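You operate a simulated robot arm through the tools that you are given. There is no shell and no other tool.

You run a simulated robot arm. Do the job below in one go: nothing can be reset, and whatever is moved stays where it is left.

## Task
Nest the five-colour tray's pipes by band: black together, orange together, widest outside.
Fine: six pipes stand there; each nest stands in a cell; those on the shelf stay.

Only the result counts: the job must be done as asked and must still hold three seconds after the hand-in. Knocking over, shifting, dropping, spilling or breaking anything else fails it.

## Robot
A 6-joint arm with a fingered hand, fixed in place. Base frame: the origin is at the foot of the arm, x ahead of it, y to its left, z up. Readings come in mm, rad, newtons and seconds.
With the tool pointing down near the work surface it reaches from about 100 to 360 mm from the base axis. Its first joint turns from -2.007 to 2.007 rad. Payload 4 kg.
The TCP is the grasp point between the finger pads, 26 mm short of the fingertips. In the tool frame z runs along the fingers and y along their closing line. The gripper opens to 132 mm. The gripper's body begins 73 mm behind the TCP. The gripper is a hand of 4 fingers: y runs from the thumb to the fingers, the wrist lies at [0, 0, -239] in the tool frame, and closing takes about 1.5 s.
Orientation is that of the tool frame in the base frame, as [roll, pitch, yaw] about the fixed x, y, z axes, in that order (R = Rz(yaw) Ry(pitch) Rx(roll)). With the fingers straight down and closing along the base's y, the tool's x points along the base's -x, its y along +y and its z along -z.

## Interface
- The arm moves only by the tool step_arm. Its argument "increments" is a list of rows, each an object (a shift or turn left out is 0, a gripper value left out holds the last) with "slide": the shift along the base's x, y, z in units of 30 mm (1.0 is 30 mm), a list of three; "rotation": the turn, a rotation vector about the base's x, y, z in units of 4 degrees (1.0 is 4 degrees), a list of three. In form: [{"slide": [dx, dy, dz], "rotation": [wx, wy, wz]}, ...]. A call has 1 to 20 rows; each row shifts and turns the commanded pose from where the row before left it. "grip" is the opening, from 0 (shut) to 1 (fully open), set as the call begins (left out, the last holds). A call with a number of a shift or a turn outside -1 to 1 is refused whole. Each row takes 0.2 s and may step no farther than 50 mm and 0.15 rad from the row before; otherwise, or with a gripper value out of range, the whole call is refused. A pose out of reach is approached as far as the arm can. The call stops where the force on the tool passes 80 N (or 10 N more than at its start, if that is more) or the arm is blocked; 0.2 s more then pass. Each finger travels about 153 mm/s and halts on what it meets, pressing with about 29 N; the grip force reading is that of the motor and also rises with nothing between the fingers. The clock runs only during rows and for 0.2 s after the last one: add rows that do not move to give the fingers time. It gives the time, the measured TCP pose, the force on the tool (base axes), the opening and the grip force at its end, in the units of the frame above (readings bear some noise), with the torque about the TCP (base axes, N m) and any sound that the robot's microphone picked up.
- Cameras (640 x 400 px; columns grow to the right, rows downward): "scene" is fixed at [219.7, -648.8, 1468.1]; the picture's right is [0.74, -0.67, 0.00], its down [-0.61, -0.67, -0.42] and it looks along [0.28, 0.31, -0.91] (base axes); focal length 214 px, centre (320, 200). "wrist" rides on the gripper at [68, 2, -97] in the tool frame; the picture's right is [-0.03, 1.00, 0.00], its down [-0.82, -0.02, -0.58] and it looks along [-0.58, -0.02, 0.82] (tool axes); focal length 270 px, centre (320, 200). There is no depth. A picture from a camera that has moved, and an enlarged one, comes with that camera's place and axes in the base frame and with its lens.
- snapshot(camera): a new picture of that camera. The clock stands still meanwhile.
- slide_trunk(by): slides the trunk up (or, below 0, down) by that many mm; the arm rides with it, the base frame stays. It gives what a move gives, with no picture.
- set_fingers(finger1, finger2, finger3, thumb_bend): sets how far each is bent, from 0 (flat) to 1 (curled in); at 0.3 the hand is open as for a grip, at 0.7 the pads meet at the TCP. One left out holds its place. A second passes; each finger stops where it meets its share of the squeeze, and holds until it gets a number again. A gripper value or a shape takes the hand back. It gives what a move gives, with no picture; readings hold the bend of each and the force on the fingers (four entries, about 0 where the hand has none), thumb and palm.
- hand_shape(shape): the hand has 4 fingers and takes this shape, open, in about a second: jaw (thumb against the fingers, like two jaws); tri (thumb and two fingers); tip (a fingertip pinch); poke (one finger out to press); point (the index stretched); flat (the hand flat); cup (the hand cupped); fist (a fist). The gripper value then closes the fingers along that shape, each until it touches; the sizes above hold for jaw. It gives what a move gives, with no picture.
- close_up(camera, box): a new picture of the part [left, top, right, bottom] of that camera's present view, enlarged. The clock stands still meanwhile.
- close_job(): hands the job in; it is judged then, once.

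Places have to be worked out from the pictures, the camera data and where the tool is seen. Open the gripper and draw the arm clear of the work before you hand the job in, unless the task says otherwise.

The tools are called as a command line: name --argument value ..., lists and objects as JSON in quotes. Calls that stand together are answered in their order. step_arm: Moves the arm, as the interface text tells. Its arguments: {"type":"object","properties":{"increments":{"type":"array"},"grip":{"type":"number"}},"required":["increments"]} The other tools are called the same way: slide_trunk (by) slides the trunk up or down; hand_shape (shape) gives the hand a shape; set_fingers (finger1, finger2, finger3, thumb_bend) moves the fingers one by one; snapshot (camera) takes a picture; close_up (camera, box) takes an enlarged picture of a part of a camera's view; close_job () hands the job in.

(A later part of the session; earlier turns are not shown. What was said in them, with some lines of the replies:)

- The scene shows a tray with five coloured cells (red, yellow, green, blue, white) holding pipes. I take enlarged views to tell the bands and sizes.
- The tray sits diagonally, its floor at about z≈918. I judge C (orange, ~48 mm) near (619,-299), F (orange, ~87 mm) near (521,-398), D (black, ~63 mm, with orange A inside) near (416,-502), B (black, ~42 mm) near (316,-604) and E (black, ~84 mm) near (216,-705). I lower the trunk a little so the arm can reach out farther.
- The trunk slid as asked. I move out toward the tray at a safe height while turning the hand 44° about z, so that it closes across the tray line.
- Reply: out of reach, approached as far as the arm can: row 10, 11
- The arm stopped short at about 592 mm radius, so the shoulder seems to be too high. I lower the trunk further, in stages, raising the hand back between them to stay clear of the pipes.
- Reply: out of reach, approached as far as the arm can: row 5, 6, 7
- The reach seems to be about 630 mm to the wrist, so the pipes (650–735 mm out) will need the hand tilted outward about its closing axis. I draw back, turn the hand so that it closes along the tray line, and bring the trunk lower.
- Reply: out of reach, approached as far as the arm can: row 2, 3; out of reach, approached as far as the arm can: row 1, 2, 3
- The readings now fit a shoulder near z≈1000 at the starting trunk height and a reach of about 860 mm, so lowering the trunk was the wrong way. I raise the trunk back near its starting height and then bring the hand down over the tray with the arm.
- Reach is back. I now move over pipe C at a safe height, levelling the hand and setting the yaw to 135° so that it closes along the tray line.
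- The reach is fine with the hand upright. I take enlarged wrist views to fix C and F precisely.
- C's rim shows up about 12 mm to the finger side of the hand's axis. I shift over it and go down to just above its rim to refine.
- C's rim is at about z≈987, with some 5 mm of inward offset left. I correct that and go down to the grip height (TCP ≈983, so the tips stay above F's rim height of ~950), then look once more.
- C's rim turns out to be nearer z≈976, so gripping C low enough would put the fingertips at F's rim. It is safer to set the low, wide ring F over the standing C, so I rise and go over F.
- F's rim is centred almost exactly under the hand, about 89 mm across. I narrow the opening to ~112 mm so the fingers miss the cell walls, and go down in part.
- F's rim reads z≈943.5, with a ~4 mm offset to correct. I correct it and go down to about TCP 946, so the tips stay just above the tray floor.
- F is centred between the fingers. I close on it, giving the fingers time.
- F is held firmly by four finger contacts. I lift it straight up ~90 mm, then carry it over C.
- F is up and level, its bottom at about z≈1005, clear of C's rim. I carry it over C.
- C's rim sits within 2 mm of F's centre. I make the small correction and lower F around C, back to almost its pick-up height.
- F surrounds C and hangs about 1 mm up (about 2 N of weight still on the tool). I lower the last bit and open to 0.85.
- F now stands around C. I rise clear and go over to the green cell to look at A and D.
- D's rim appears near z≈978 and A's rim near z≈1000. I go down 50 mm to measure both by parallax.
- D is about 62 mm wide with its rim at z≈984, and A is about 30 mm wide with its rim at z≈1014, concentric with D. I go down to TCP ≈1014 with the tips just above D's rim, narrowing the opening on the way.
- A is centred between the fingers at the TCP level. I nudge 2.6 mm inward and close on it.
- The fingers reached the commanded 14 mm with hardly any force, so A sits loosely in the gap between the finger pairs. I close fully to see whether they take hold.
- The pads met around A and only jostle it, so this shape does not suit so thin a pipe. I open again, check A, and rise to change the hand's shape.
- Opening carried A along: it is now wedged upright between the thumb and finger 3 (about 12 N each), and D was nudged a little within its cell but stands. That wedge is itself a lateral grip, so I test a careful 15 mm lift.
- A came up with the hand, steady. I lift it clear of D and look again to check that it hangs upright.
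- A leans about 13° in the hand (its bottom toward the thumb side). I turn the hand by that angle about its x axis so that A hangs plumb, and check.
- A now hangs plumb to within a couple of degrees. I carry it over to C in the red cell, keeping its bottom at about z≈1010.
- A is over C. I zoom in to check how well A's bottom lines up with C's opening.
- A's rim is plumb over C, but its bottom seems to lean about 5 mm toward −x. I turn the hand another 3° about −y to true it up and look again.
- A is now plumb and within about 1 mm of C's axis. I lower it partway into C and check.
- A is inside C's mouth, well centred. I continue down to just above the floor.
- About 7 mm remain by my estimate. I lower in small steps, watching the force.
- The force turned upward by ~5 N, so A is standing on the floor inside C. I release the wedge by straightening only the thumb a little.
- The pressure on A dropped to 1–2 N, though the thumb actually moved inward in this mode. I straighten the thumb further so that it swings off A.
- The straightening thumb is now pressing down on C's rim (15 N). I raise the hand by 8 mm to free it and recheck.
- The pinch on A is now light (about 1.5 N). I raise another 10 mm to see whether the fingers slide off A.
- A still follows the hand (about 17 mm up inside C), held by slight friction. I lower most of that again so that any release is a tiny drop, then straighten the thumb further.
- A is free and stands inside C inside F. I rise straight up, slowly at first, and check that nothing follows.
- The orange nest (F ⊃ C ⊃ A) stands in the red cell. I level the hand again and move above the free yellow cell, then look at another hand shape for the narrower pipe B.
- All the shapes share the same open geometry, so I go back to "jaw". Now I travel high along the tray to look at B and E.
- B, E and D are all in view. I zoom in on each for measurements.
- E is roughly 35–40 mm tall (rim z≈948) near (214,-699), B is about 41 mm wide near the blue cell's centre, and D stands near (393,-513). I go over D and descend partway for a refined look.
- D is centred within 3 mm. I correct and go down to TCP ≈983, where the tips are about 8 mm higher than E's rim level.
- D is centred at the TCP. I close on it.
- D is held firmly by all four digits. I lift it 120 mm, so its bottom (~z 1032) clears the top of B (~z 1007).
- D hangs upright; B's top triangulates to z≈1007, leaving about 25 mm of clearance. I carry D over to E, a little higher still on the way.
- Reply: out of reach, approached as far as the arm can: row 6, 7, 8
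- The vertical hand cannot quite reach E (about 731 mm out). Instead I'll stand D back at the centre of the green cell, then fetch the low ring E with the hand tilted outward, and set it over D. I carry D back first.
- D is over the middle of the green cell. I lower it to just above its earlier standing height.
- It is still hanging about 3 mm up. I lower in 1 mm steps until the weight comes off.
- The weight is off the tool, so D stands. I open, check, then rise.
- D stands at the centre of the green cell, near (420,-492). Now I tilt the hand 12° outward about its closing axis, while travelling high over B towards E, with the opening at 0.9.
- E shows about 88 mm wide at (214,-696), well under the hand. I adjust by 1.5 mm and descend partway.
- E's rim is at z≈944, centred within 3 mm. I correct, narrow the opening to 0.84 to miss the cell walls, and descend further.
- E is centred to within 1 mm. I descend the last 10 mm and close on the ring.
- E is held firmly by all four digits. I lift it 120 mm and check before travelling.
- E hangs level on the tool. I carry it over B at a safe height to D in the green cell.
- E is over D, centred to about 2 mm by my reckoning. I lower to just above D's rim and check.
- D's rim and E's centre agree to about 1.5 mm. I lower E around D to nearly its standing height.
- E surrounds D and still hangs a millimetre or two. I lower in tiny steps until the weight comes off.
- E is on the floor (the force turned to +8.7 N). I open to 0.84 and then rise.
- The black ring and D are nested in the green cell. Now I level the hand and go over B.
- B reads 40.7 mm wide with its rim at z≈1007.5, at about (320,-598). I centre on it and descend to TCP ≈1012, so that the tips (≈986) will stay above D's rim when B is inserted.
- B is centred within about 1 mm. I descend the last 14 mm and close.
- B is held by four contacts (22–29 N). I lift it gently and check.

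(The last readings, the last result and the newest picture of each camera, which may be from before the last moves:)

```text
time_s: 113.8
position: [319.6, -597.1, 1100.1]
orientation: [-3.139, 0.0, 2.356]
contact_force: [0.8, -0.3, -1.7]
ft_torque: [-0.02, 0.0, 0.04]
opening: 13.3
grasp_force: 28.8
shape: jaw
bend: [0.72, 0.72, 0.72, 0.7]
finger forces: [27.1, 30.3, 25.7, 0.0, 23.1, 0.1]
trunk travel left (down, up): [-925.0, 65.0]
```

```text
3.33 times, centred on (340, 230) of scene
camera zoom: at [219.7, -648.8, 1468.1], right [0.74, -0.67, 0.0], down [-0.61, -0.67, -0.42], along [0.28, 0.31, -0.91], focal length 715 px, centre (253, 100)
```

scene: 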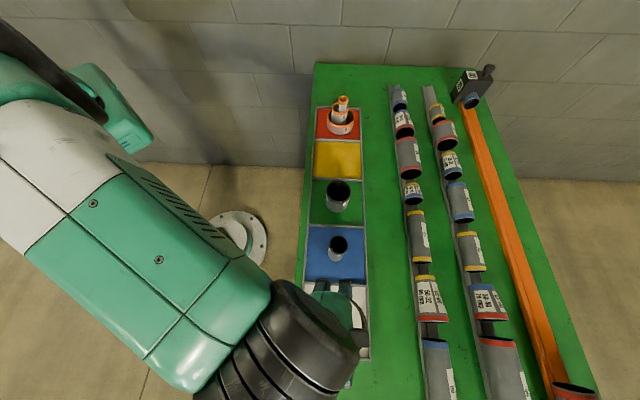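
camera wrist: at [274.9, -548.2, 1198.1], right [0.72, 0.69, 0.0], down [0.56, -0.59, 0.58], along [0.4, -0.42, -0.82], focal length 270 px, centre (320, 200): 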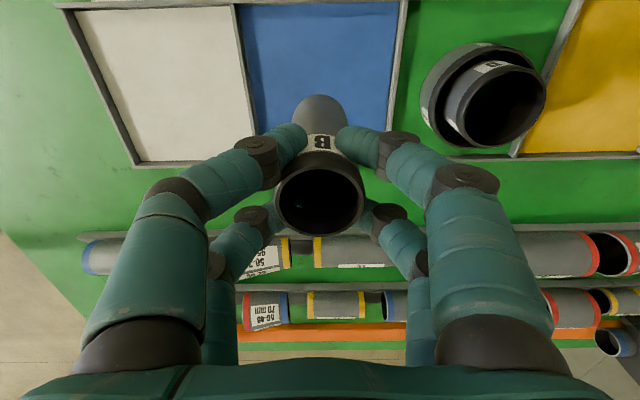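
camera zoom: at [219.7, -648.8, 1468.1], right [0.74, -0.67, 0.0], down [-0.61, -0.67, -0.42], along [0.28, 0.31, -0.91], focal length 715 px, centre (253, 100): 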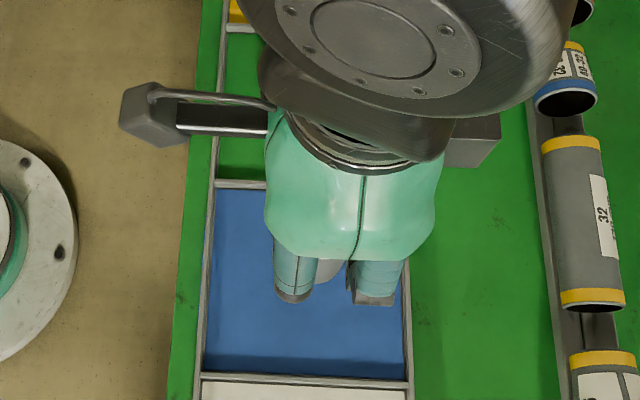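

B hangs plumb. I carry it over to D, its bottom about 18 mm above D's rim.

step_arm --increments '[{"slide": [0.4, 0.43, 0.15]}, {"slide": [0.85, 0.9, 0]}, {"slide": [0.9, 0.95, 0]}, {"slide": [0.8, 0.84, 0]}, {"slide": [0.4, 0.43, 0]}, {}, {}]'

snapshot --camera "wrist"

close_up --camera "wrist" --box '[240, 30, 400, 240]'

close_up --camera "scene" --box '[290, 130, 390, 250]'

```text
time_s: 115.5
position: [420.2, -491.5, 1104.2]
orientation: [-3.137, 0.0, 2.357]
contact_force: [0.5, 0.1, -3.0]
ft_torque: [0.02, -0.01, 0.06]
opening: 13.2
grasp_force: 29.5
shape: jaw
bend: [0.72, 0.72, 0.72, 0.7]
finger forces: [27.6, 30.6, 26.0, 0.0, 23.4, 0.0]
trunk travel left (down, up): [-925.0, 65.0]
```

```text
taken
camera wrist: at [375.4, -442.2, 1202.3], right [0.72, 0.69, 0.0], down [0.56, -0.59, 0.58], along [0.4, -0.42, -0.82], focal length 270 px, centre (320, 200)
```

wrist: 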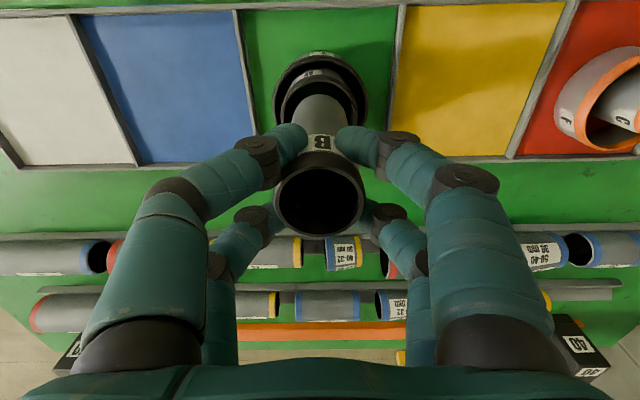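

```text
1.90 times, centred on (320, 135) of wrist
camera zoom: at [375.4, -442.2, 1202.3], right [0.72, 0.69, 0.0], down [0.56, -0.59, 0.58], along [0.4, -0.42, -0.82], focal length 515 px, centre (320, 324)
```

zoom: 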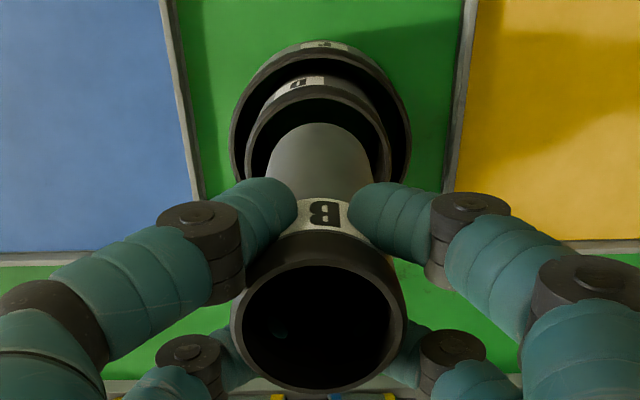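

```text
3.33 times, centred on (340, 190) of scene
camera zoom: at [219.7, -648.8, 1468.1], right [0.74, -0.67, 0.0], down [-0.61, -0.67, -0.42], along [0.28, 0.31, -0.91], focal length 715 px, centre (253, 233)
```

zoom: 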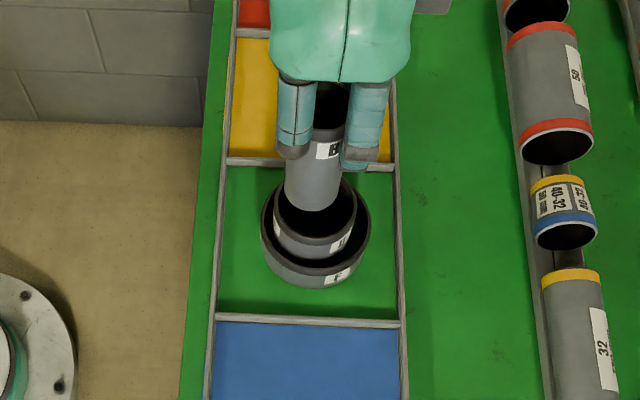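

B's bottom lines up with D's mouth to about 1 mm. I lower it partway in and check.

step_arm --increments '[{"slide": [0, 0, -0.4]}, {"slide": [0, 0, -0.4]}, {"slide": [0, 0, -0.5]}, {"slide": [0, 0, -0.4]}, {}]'

close_up --camera "wrist" --box '[240, 30, 400, 240]'

close_up --camera "scene" --box '[290, 130, 390, 250]'

```text
time_s: 116.7
position: [420.8, -492.7, 1054.2]
orientation: [-3.138, -0.002, 2.356]
contact_force: [0.7, -0.1, -2.0]
ft_torque: [0.01, 0.01, 0.0]
opening: 13.2
grasp_force: 28.8
shape: jaw
bend: [0.72, 0.72, 0.72, 0.7]
finger forces: [28.4, 31.0, 26.6, 0.0, 23.7, 0.0]
trunk travel left (down, up): [-925.0, 65.0]
```

```text
1.90 times, centred on (320, 135) of wrist
camera zoom: at [375.2, -442.0, 1151.9], right [0.72, 0.69, 0.0], down [0.56, -0.59, 0.58], along [0.4, -0.42, -0.82], focal length 515 px, centre (320, 324)
```

zoom: 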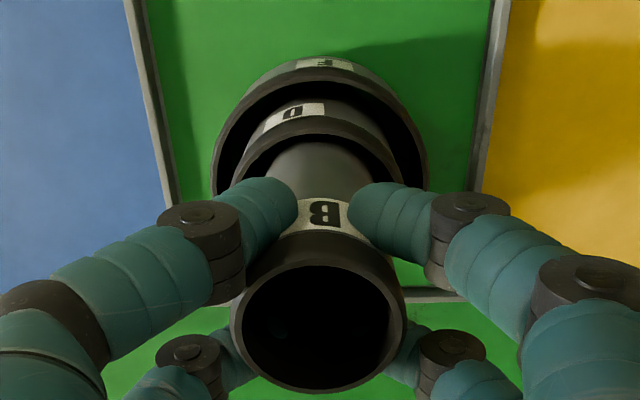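

```text
3.33 times, centred on (340, 190) of scene
camera zoom: at [219.7, -648.8, 1468.1], right [0.74, -0.67, 0.0], down [-0.61, -0.67, -0.42], along [0.28, 0.31, -0.91], focal length 715 px, centre (253, 233)
```

zoom: 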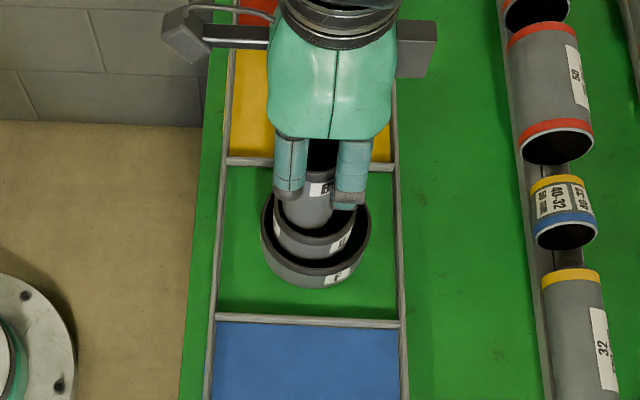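

B has entered D without contact. I lower on to about 4 mm above standing height, then step slowly.

step_arm --increments '[{"slide": [0, 0, -0.5]}, {"slide": [0, 0, -0.4]}, {"slide": [0, 0, -0.3]}, {"slide": [0, 0, -0.1]}, {}]'

step_arm --increments '[{"slide": [0, 0, -0.06]}, {}]'

```text
time_s: 117.8
position: [419.5, -491.9, 1016.6]
orientation: [-3.139, -0.002, 2.355]
contact_force: [-0.2, -0.3, -1.1]
ft_torque: [0.04, -0.02, -0.02]
opening: 12.8
grasp_force: 28.9
shape: jaw
bend: [0.72, 0.72, 0.72, 0.7]
finger forces: [28.6, 31.4, 26.9, 0.0, 24.1, 0.0]
trunk travel left (down, up): [-925.0, 65.0]
```

```text
time_s: 118.5
position: [420.5, -491.5, 1014.9]
orientation: [-3.138, -0.002, 2.356]
contact_force: [0.0, 0.0, -1.8]
ft_torque: [-0.03, -0.05, -0.01]
opening: 13.1
grasp_force: 28.9
shape: jaw
bend: [0.72, 0.72, 0.72, 0.7]
finger forces: [28.6, 31.3, 27.0, 0.1, 24.0, 0.1]
trunk travel left (down, up): [-925.0, 65.0]
```

step_arm --increments '[{"slide": [0, 0, -0.05]}, {}]'

step_arm --increments '[{"slide": [0, 0, -0.04]}, {}]'

snapshot --camera "wrist"

close_up --camera "scene" --box '[300, 160, 380, 230]'

```text
time_s: 119.0
position: [420.4, -492.4, 1012.2]
orientation: [-3.138, -0.002, 2.356]
contact_force: [-0.1, -1.0, -2.0]
ft_torque: [0.01, -0.03, 0.0]
opening: 12.9
grasp_force: 28.7
shape: jaw
bend: [0.72, 0.72, 0.72, 0.7]
finger forces: [28.7, 31.3, 26.9, 0.0, 24.1, 0.0]
trunk travel left (down, up): [-925.0, 65.0]
```

```text
time_s: 119.7
position: [420.5, -492.8, 1012.3]
orientation: [-3.139, -0.001, 2.356]
contact_force: [0.4, -0.3, -3.2]
ft_torque: [0.02, -0.04, -0.01]
opening: 12.7
grasp_force: 29.5
shape: jaw
bend: [0.72, 0.72, 0.72, 0.7]
finger forces: [28.6, 31.3, 26.9, 0.1, 24.1, 0.0]
trunk travel left (down, up): [-925.0, 65.0]
```

```text
taken
camera wrist: at [375.4, -442.5, 1108.9], right [0.72, 0.69, 0.0], down [0.56, -0.59, 0.58], along [0.4, -0.42, -0.82], focal length 270 px, centre (320, 200)
```

wrist: 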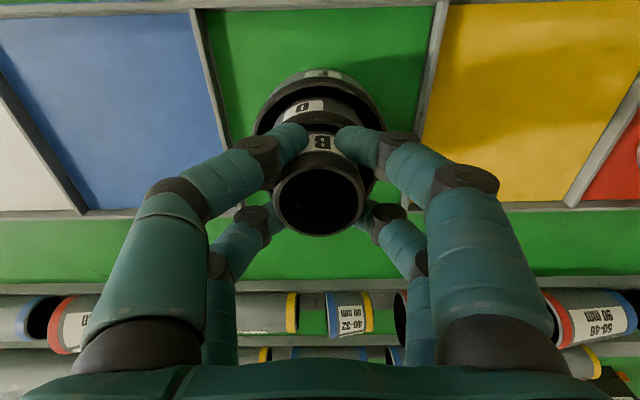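

```text
5.71 times, centred on (340, 195) of scene
camera zoom: at [219.7, -648.8, 1468.1], right [0.74, -0.67, 0.0], down [-0.61, -0.67, -0.42], along [0.28, 0.31, -0.91], focal length 1226 px, centre (206, 229)
```

zoom: 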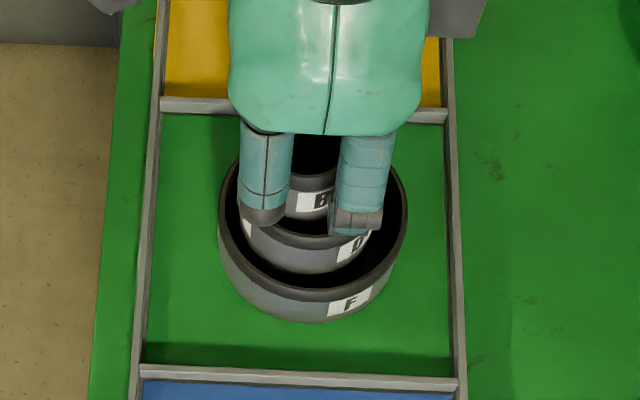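

B still hangs with less than a couple of millimetres left. I step down once or twice more.

step_arm --increments '[{"slide": [0, 0, -0.04]}, {}]'

step_arm --increments '[{"slide": [0, 0, -0.03]}, {}]'

```text
time_s: 120.2
position: [421.0, -492.4, 1010.9]
orientation: [-3.139, 0.001, 2.355]
contact_force: [0.3, 1.4, 1.7]
ft_torque: [0.04, -0.03, 0.02]
opening: 12.9
grasp_force: 28.8
shape: jaw
bend: [0.72, 0.72, 0.72, 0.7]
finger forces: [29.5, 31.5, 27.2, 0.0, 24.3, 0.0]
trunk travel left (down, up): [-925.0, 65.0]
```

```text
time_s: 120.8
position: [420.5, -492.2, 1010.8]
orientation: [-3.139, -0.001, 2.355]
contact_force: [0.2, 0.7, 7.1]
ft_torque: [0.04, -0.1, 0.01]
opening: 13.1
grasp_force: 29.4
shape: jaw
bend: [0.72, 0.72, 0.72, 0.7]
finger forces: [30.6, 32.4, 28.0, 0.0, 24.6, 0.1]
trunk travel left (down, up): [-925.0, 65.0]
```

B is on the floor (+7 N). I open slowly in stages, watching whether B clings to one side.

step_arm --grip 0.2 --increments '[{}, {}, {}]'

snapshot --camera "wrist"

```text
time_s: 121.7
position: [419.3, -492.2, 1007.6]
orientation: [-3.138, 0.0, 2.355]
contact_force: [-0.6, -0.1, 0.4]
ft_torque: [-0.02, 0.02, 0.0]
opening: 26.2
grasp_force: 0.1
shape: jaw
bend: [0.73, 0.73, 0.73, 0.7]
finger forces: [0.1, 0.0, 0.2, 0.0, 0.0, 0.1]
trunk travel left (down, up): [-925.0, 65.0]
```

```text
taken
camera wrist: at [374.6, -442.7, 1106.3], right [0.72, 0.69, 0.0], down [0.56, -0.59, 0.58], along [0.39, -0.42, -0.82], focal length 270 px, centre (320, 200)
```

wrist: 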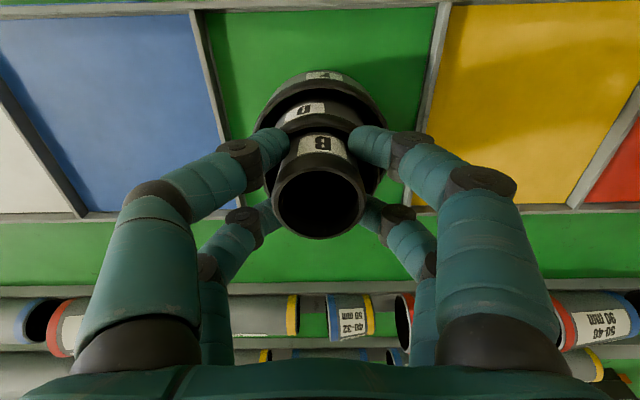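

B is free and stands upright. I open further and rise clear.

step_arm --grip 0.6 --increments '[{}, {}, {}, {}]'

step_arm --increments '[{"slide": [0, 0, 0.3]}, {"slide": [0, 0, 0.6]}, {"slide": [0, 0, 0.9]}, {"slide": [0, 0, 0.9]}, {"slide": [0, 0, 0.9]}, {"slide": [0, 0, 0.9]}, {"slide": [-0.6, 0.6, 0.3]}, {"slide": [-0.8, 0.8, 0]}, {"slide": [-0.8, 0.8, 0]}, {"slide": [-0.8, 0.8, 0]}, {"slide": [-0.8, 0.8, 0]}, {}]'

snapshot --camera "scene"

close_up --camera "scene" --box '[280, 90, 400, 230]'

snapshot --camera "wrist"

```text
time_s: 122.7
position: [421.0, -492.8, 1009.4]
orientation: [-3.138, -0.001, 2.358]
contact_force: [-0.2, 0.3, 0.5]
ft_torque: [-0.01, 0.01, -0.03]
opening: 78.6
grasp_force: 0.1
shape: jaw
bend: [0.71, 0.71, 0.71, 0.7]
finger forces: [0.0, 0.0, 0.0, 0.0, 0.0, 0.1]
trunk travel left (down, up): [-925.0, 65.0]
```

```text
time_s: 125.2
position: [306.6, -378.7, 1152.1]
orientation: [-3.138, -0.002, 2.357]
contact_force: [0.6, -0.3, -0.4]
ft_torque: [0.01, -0.01, 0.01]
opening: 78.2
grasp_force: 0.0
shape: jaw
bend: [0.71, 0.71, 0.71, 0.7]
finger forces: [0.0, 0.0, 0.1, 0.1, 0.1, 0.0]
trunk travel left (down, up): [-925.0, 65.0]
```

```text
taken
```

scene: 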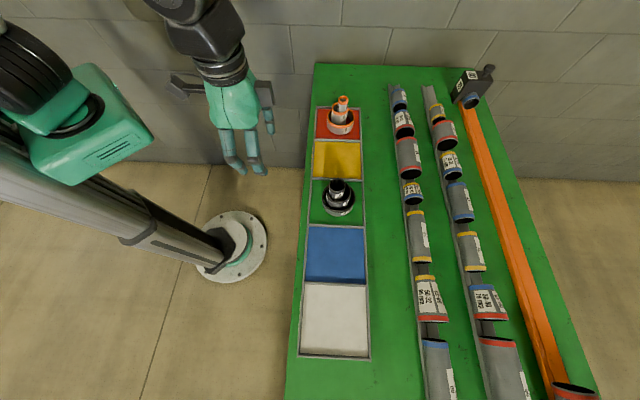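

```text
2.86 times, centred on (340, 160) of scene
camera zoom: at [219.7, -648.8, 1468.1], right [0.74, -0.67, 0.0], down [-0.61, -0.67, -0.42], along [0.28, 0.31, -0.91], focal length 613 px, centre (263, 314)
```

zoom: 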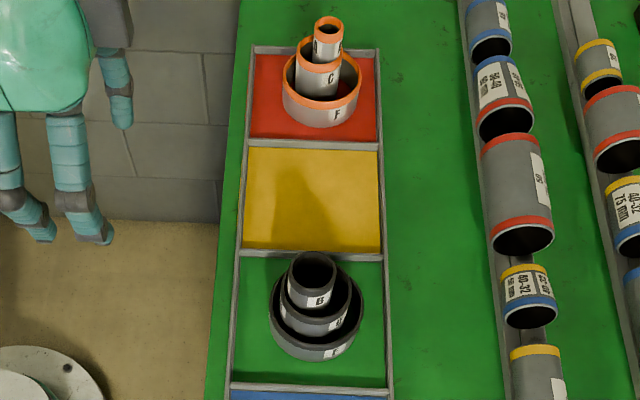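

```text
taken
camera wrist: at [261.1, -328.5, 1250.7], right [0.72, 0.69, 0.0], down [0.56, -0.59, 0.58], along [0.4, -0.42, -0.82], focal length 270 px, centre (320, 200)
```

wrist: 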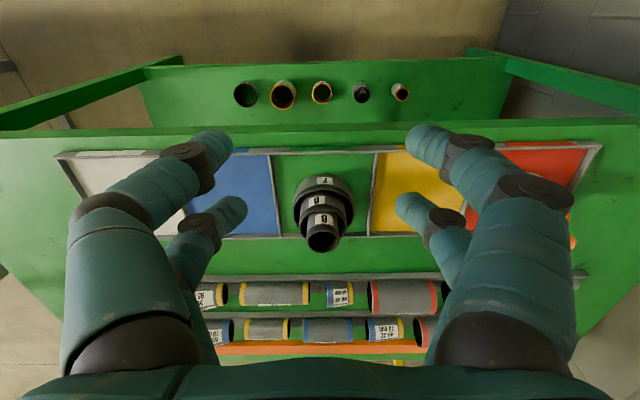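

Both nests stand upright: orange F ⊃ C ⊃ A in the red cell, and the black wide ring ⊃ D ⊃ B in the green cell. The shelf pipes are untouched. I open the gripper fully with the arm clear.

step_arm --grip 1.0 --increments '[{"slide": [-0.5, 0.5, 0.5]}, {"slide": [-0.5, 0.5, 0.5]}, {}, {}, {}]'

close_up --camera "scene" --box '[290, 90, 390, 220]'

```text
time_s: 126.5
position: [277.6, -349.0, 1184.6]
orientation: [-3.137, -0.002, 2.355]
contact_force: [0.6, -1.1, -0.3]
ft_torque: [0.01, 0.02, 0.0]
opening: 132.0
grasp_force: 0.0
shape: jaw
bend: [0.3, 0.3, 0.3, 0.3]
finger forces: [0.0, 0.0, 0.1, 0.1, 0.1, 0.1]
trunk travel left (down, up): [-925.0, 65.0]
```

```text
3.08 times, centred on (340, 155) of scene
camera zoom: at [219.7, -648.8, 1468.1], right [0.74, -0.67, 0.0], down [-0.61, -0.67, -0.42], along [0.28, 0.31, -0.91], focal length 660 px, centre (258, 338)
```

zoom: 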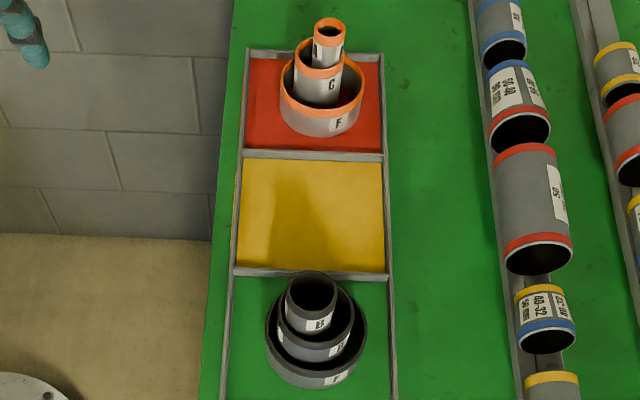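

Everything is steady, the gripper is open and the arm is clear, so I hand the job in.

close_job

```text
The job is handed in.
```

I nested all six pipes by band and handed the job in, but I haven't seen the verdict. When I handed it in, both nests were standing upright. The hand was open and clear of the tray.

- **Orange nest (red cell):** the wide ring F is outside, C is inside it, and A is in the middle.
- **Black nest (green cell):** the widest ring is outside, D is inside it, and B is in the middle.

The shelf pipes and the racked pipes look untouched in the last pictures.

Some handling along the way was rougher than planned:

- **Nudged:** on my first try at A, it wedged between the fingers, and opening the hand pushed D sideways within its cell. I later set D back at the centre.
- **Pressed:** while I was letting go of A inside C, the thumb pressed on C's rim with about 15 N.
- **Dropped:** A fell roughly the last 9 mm to the floor inside C.
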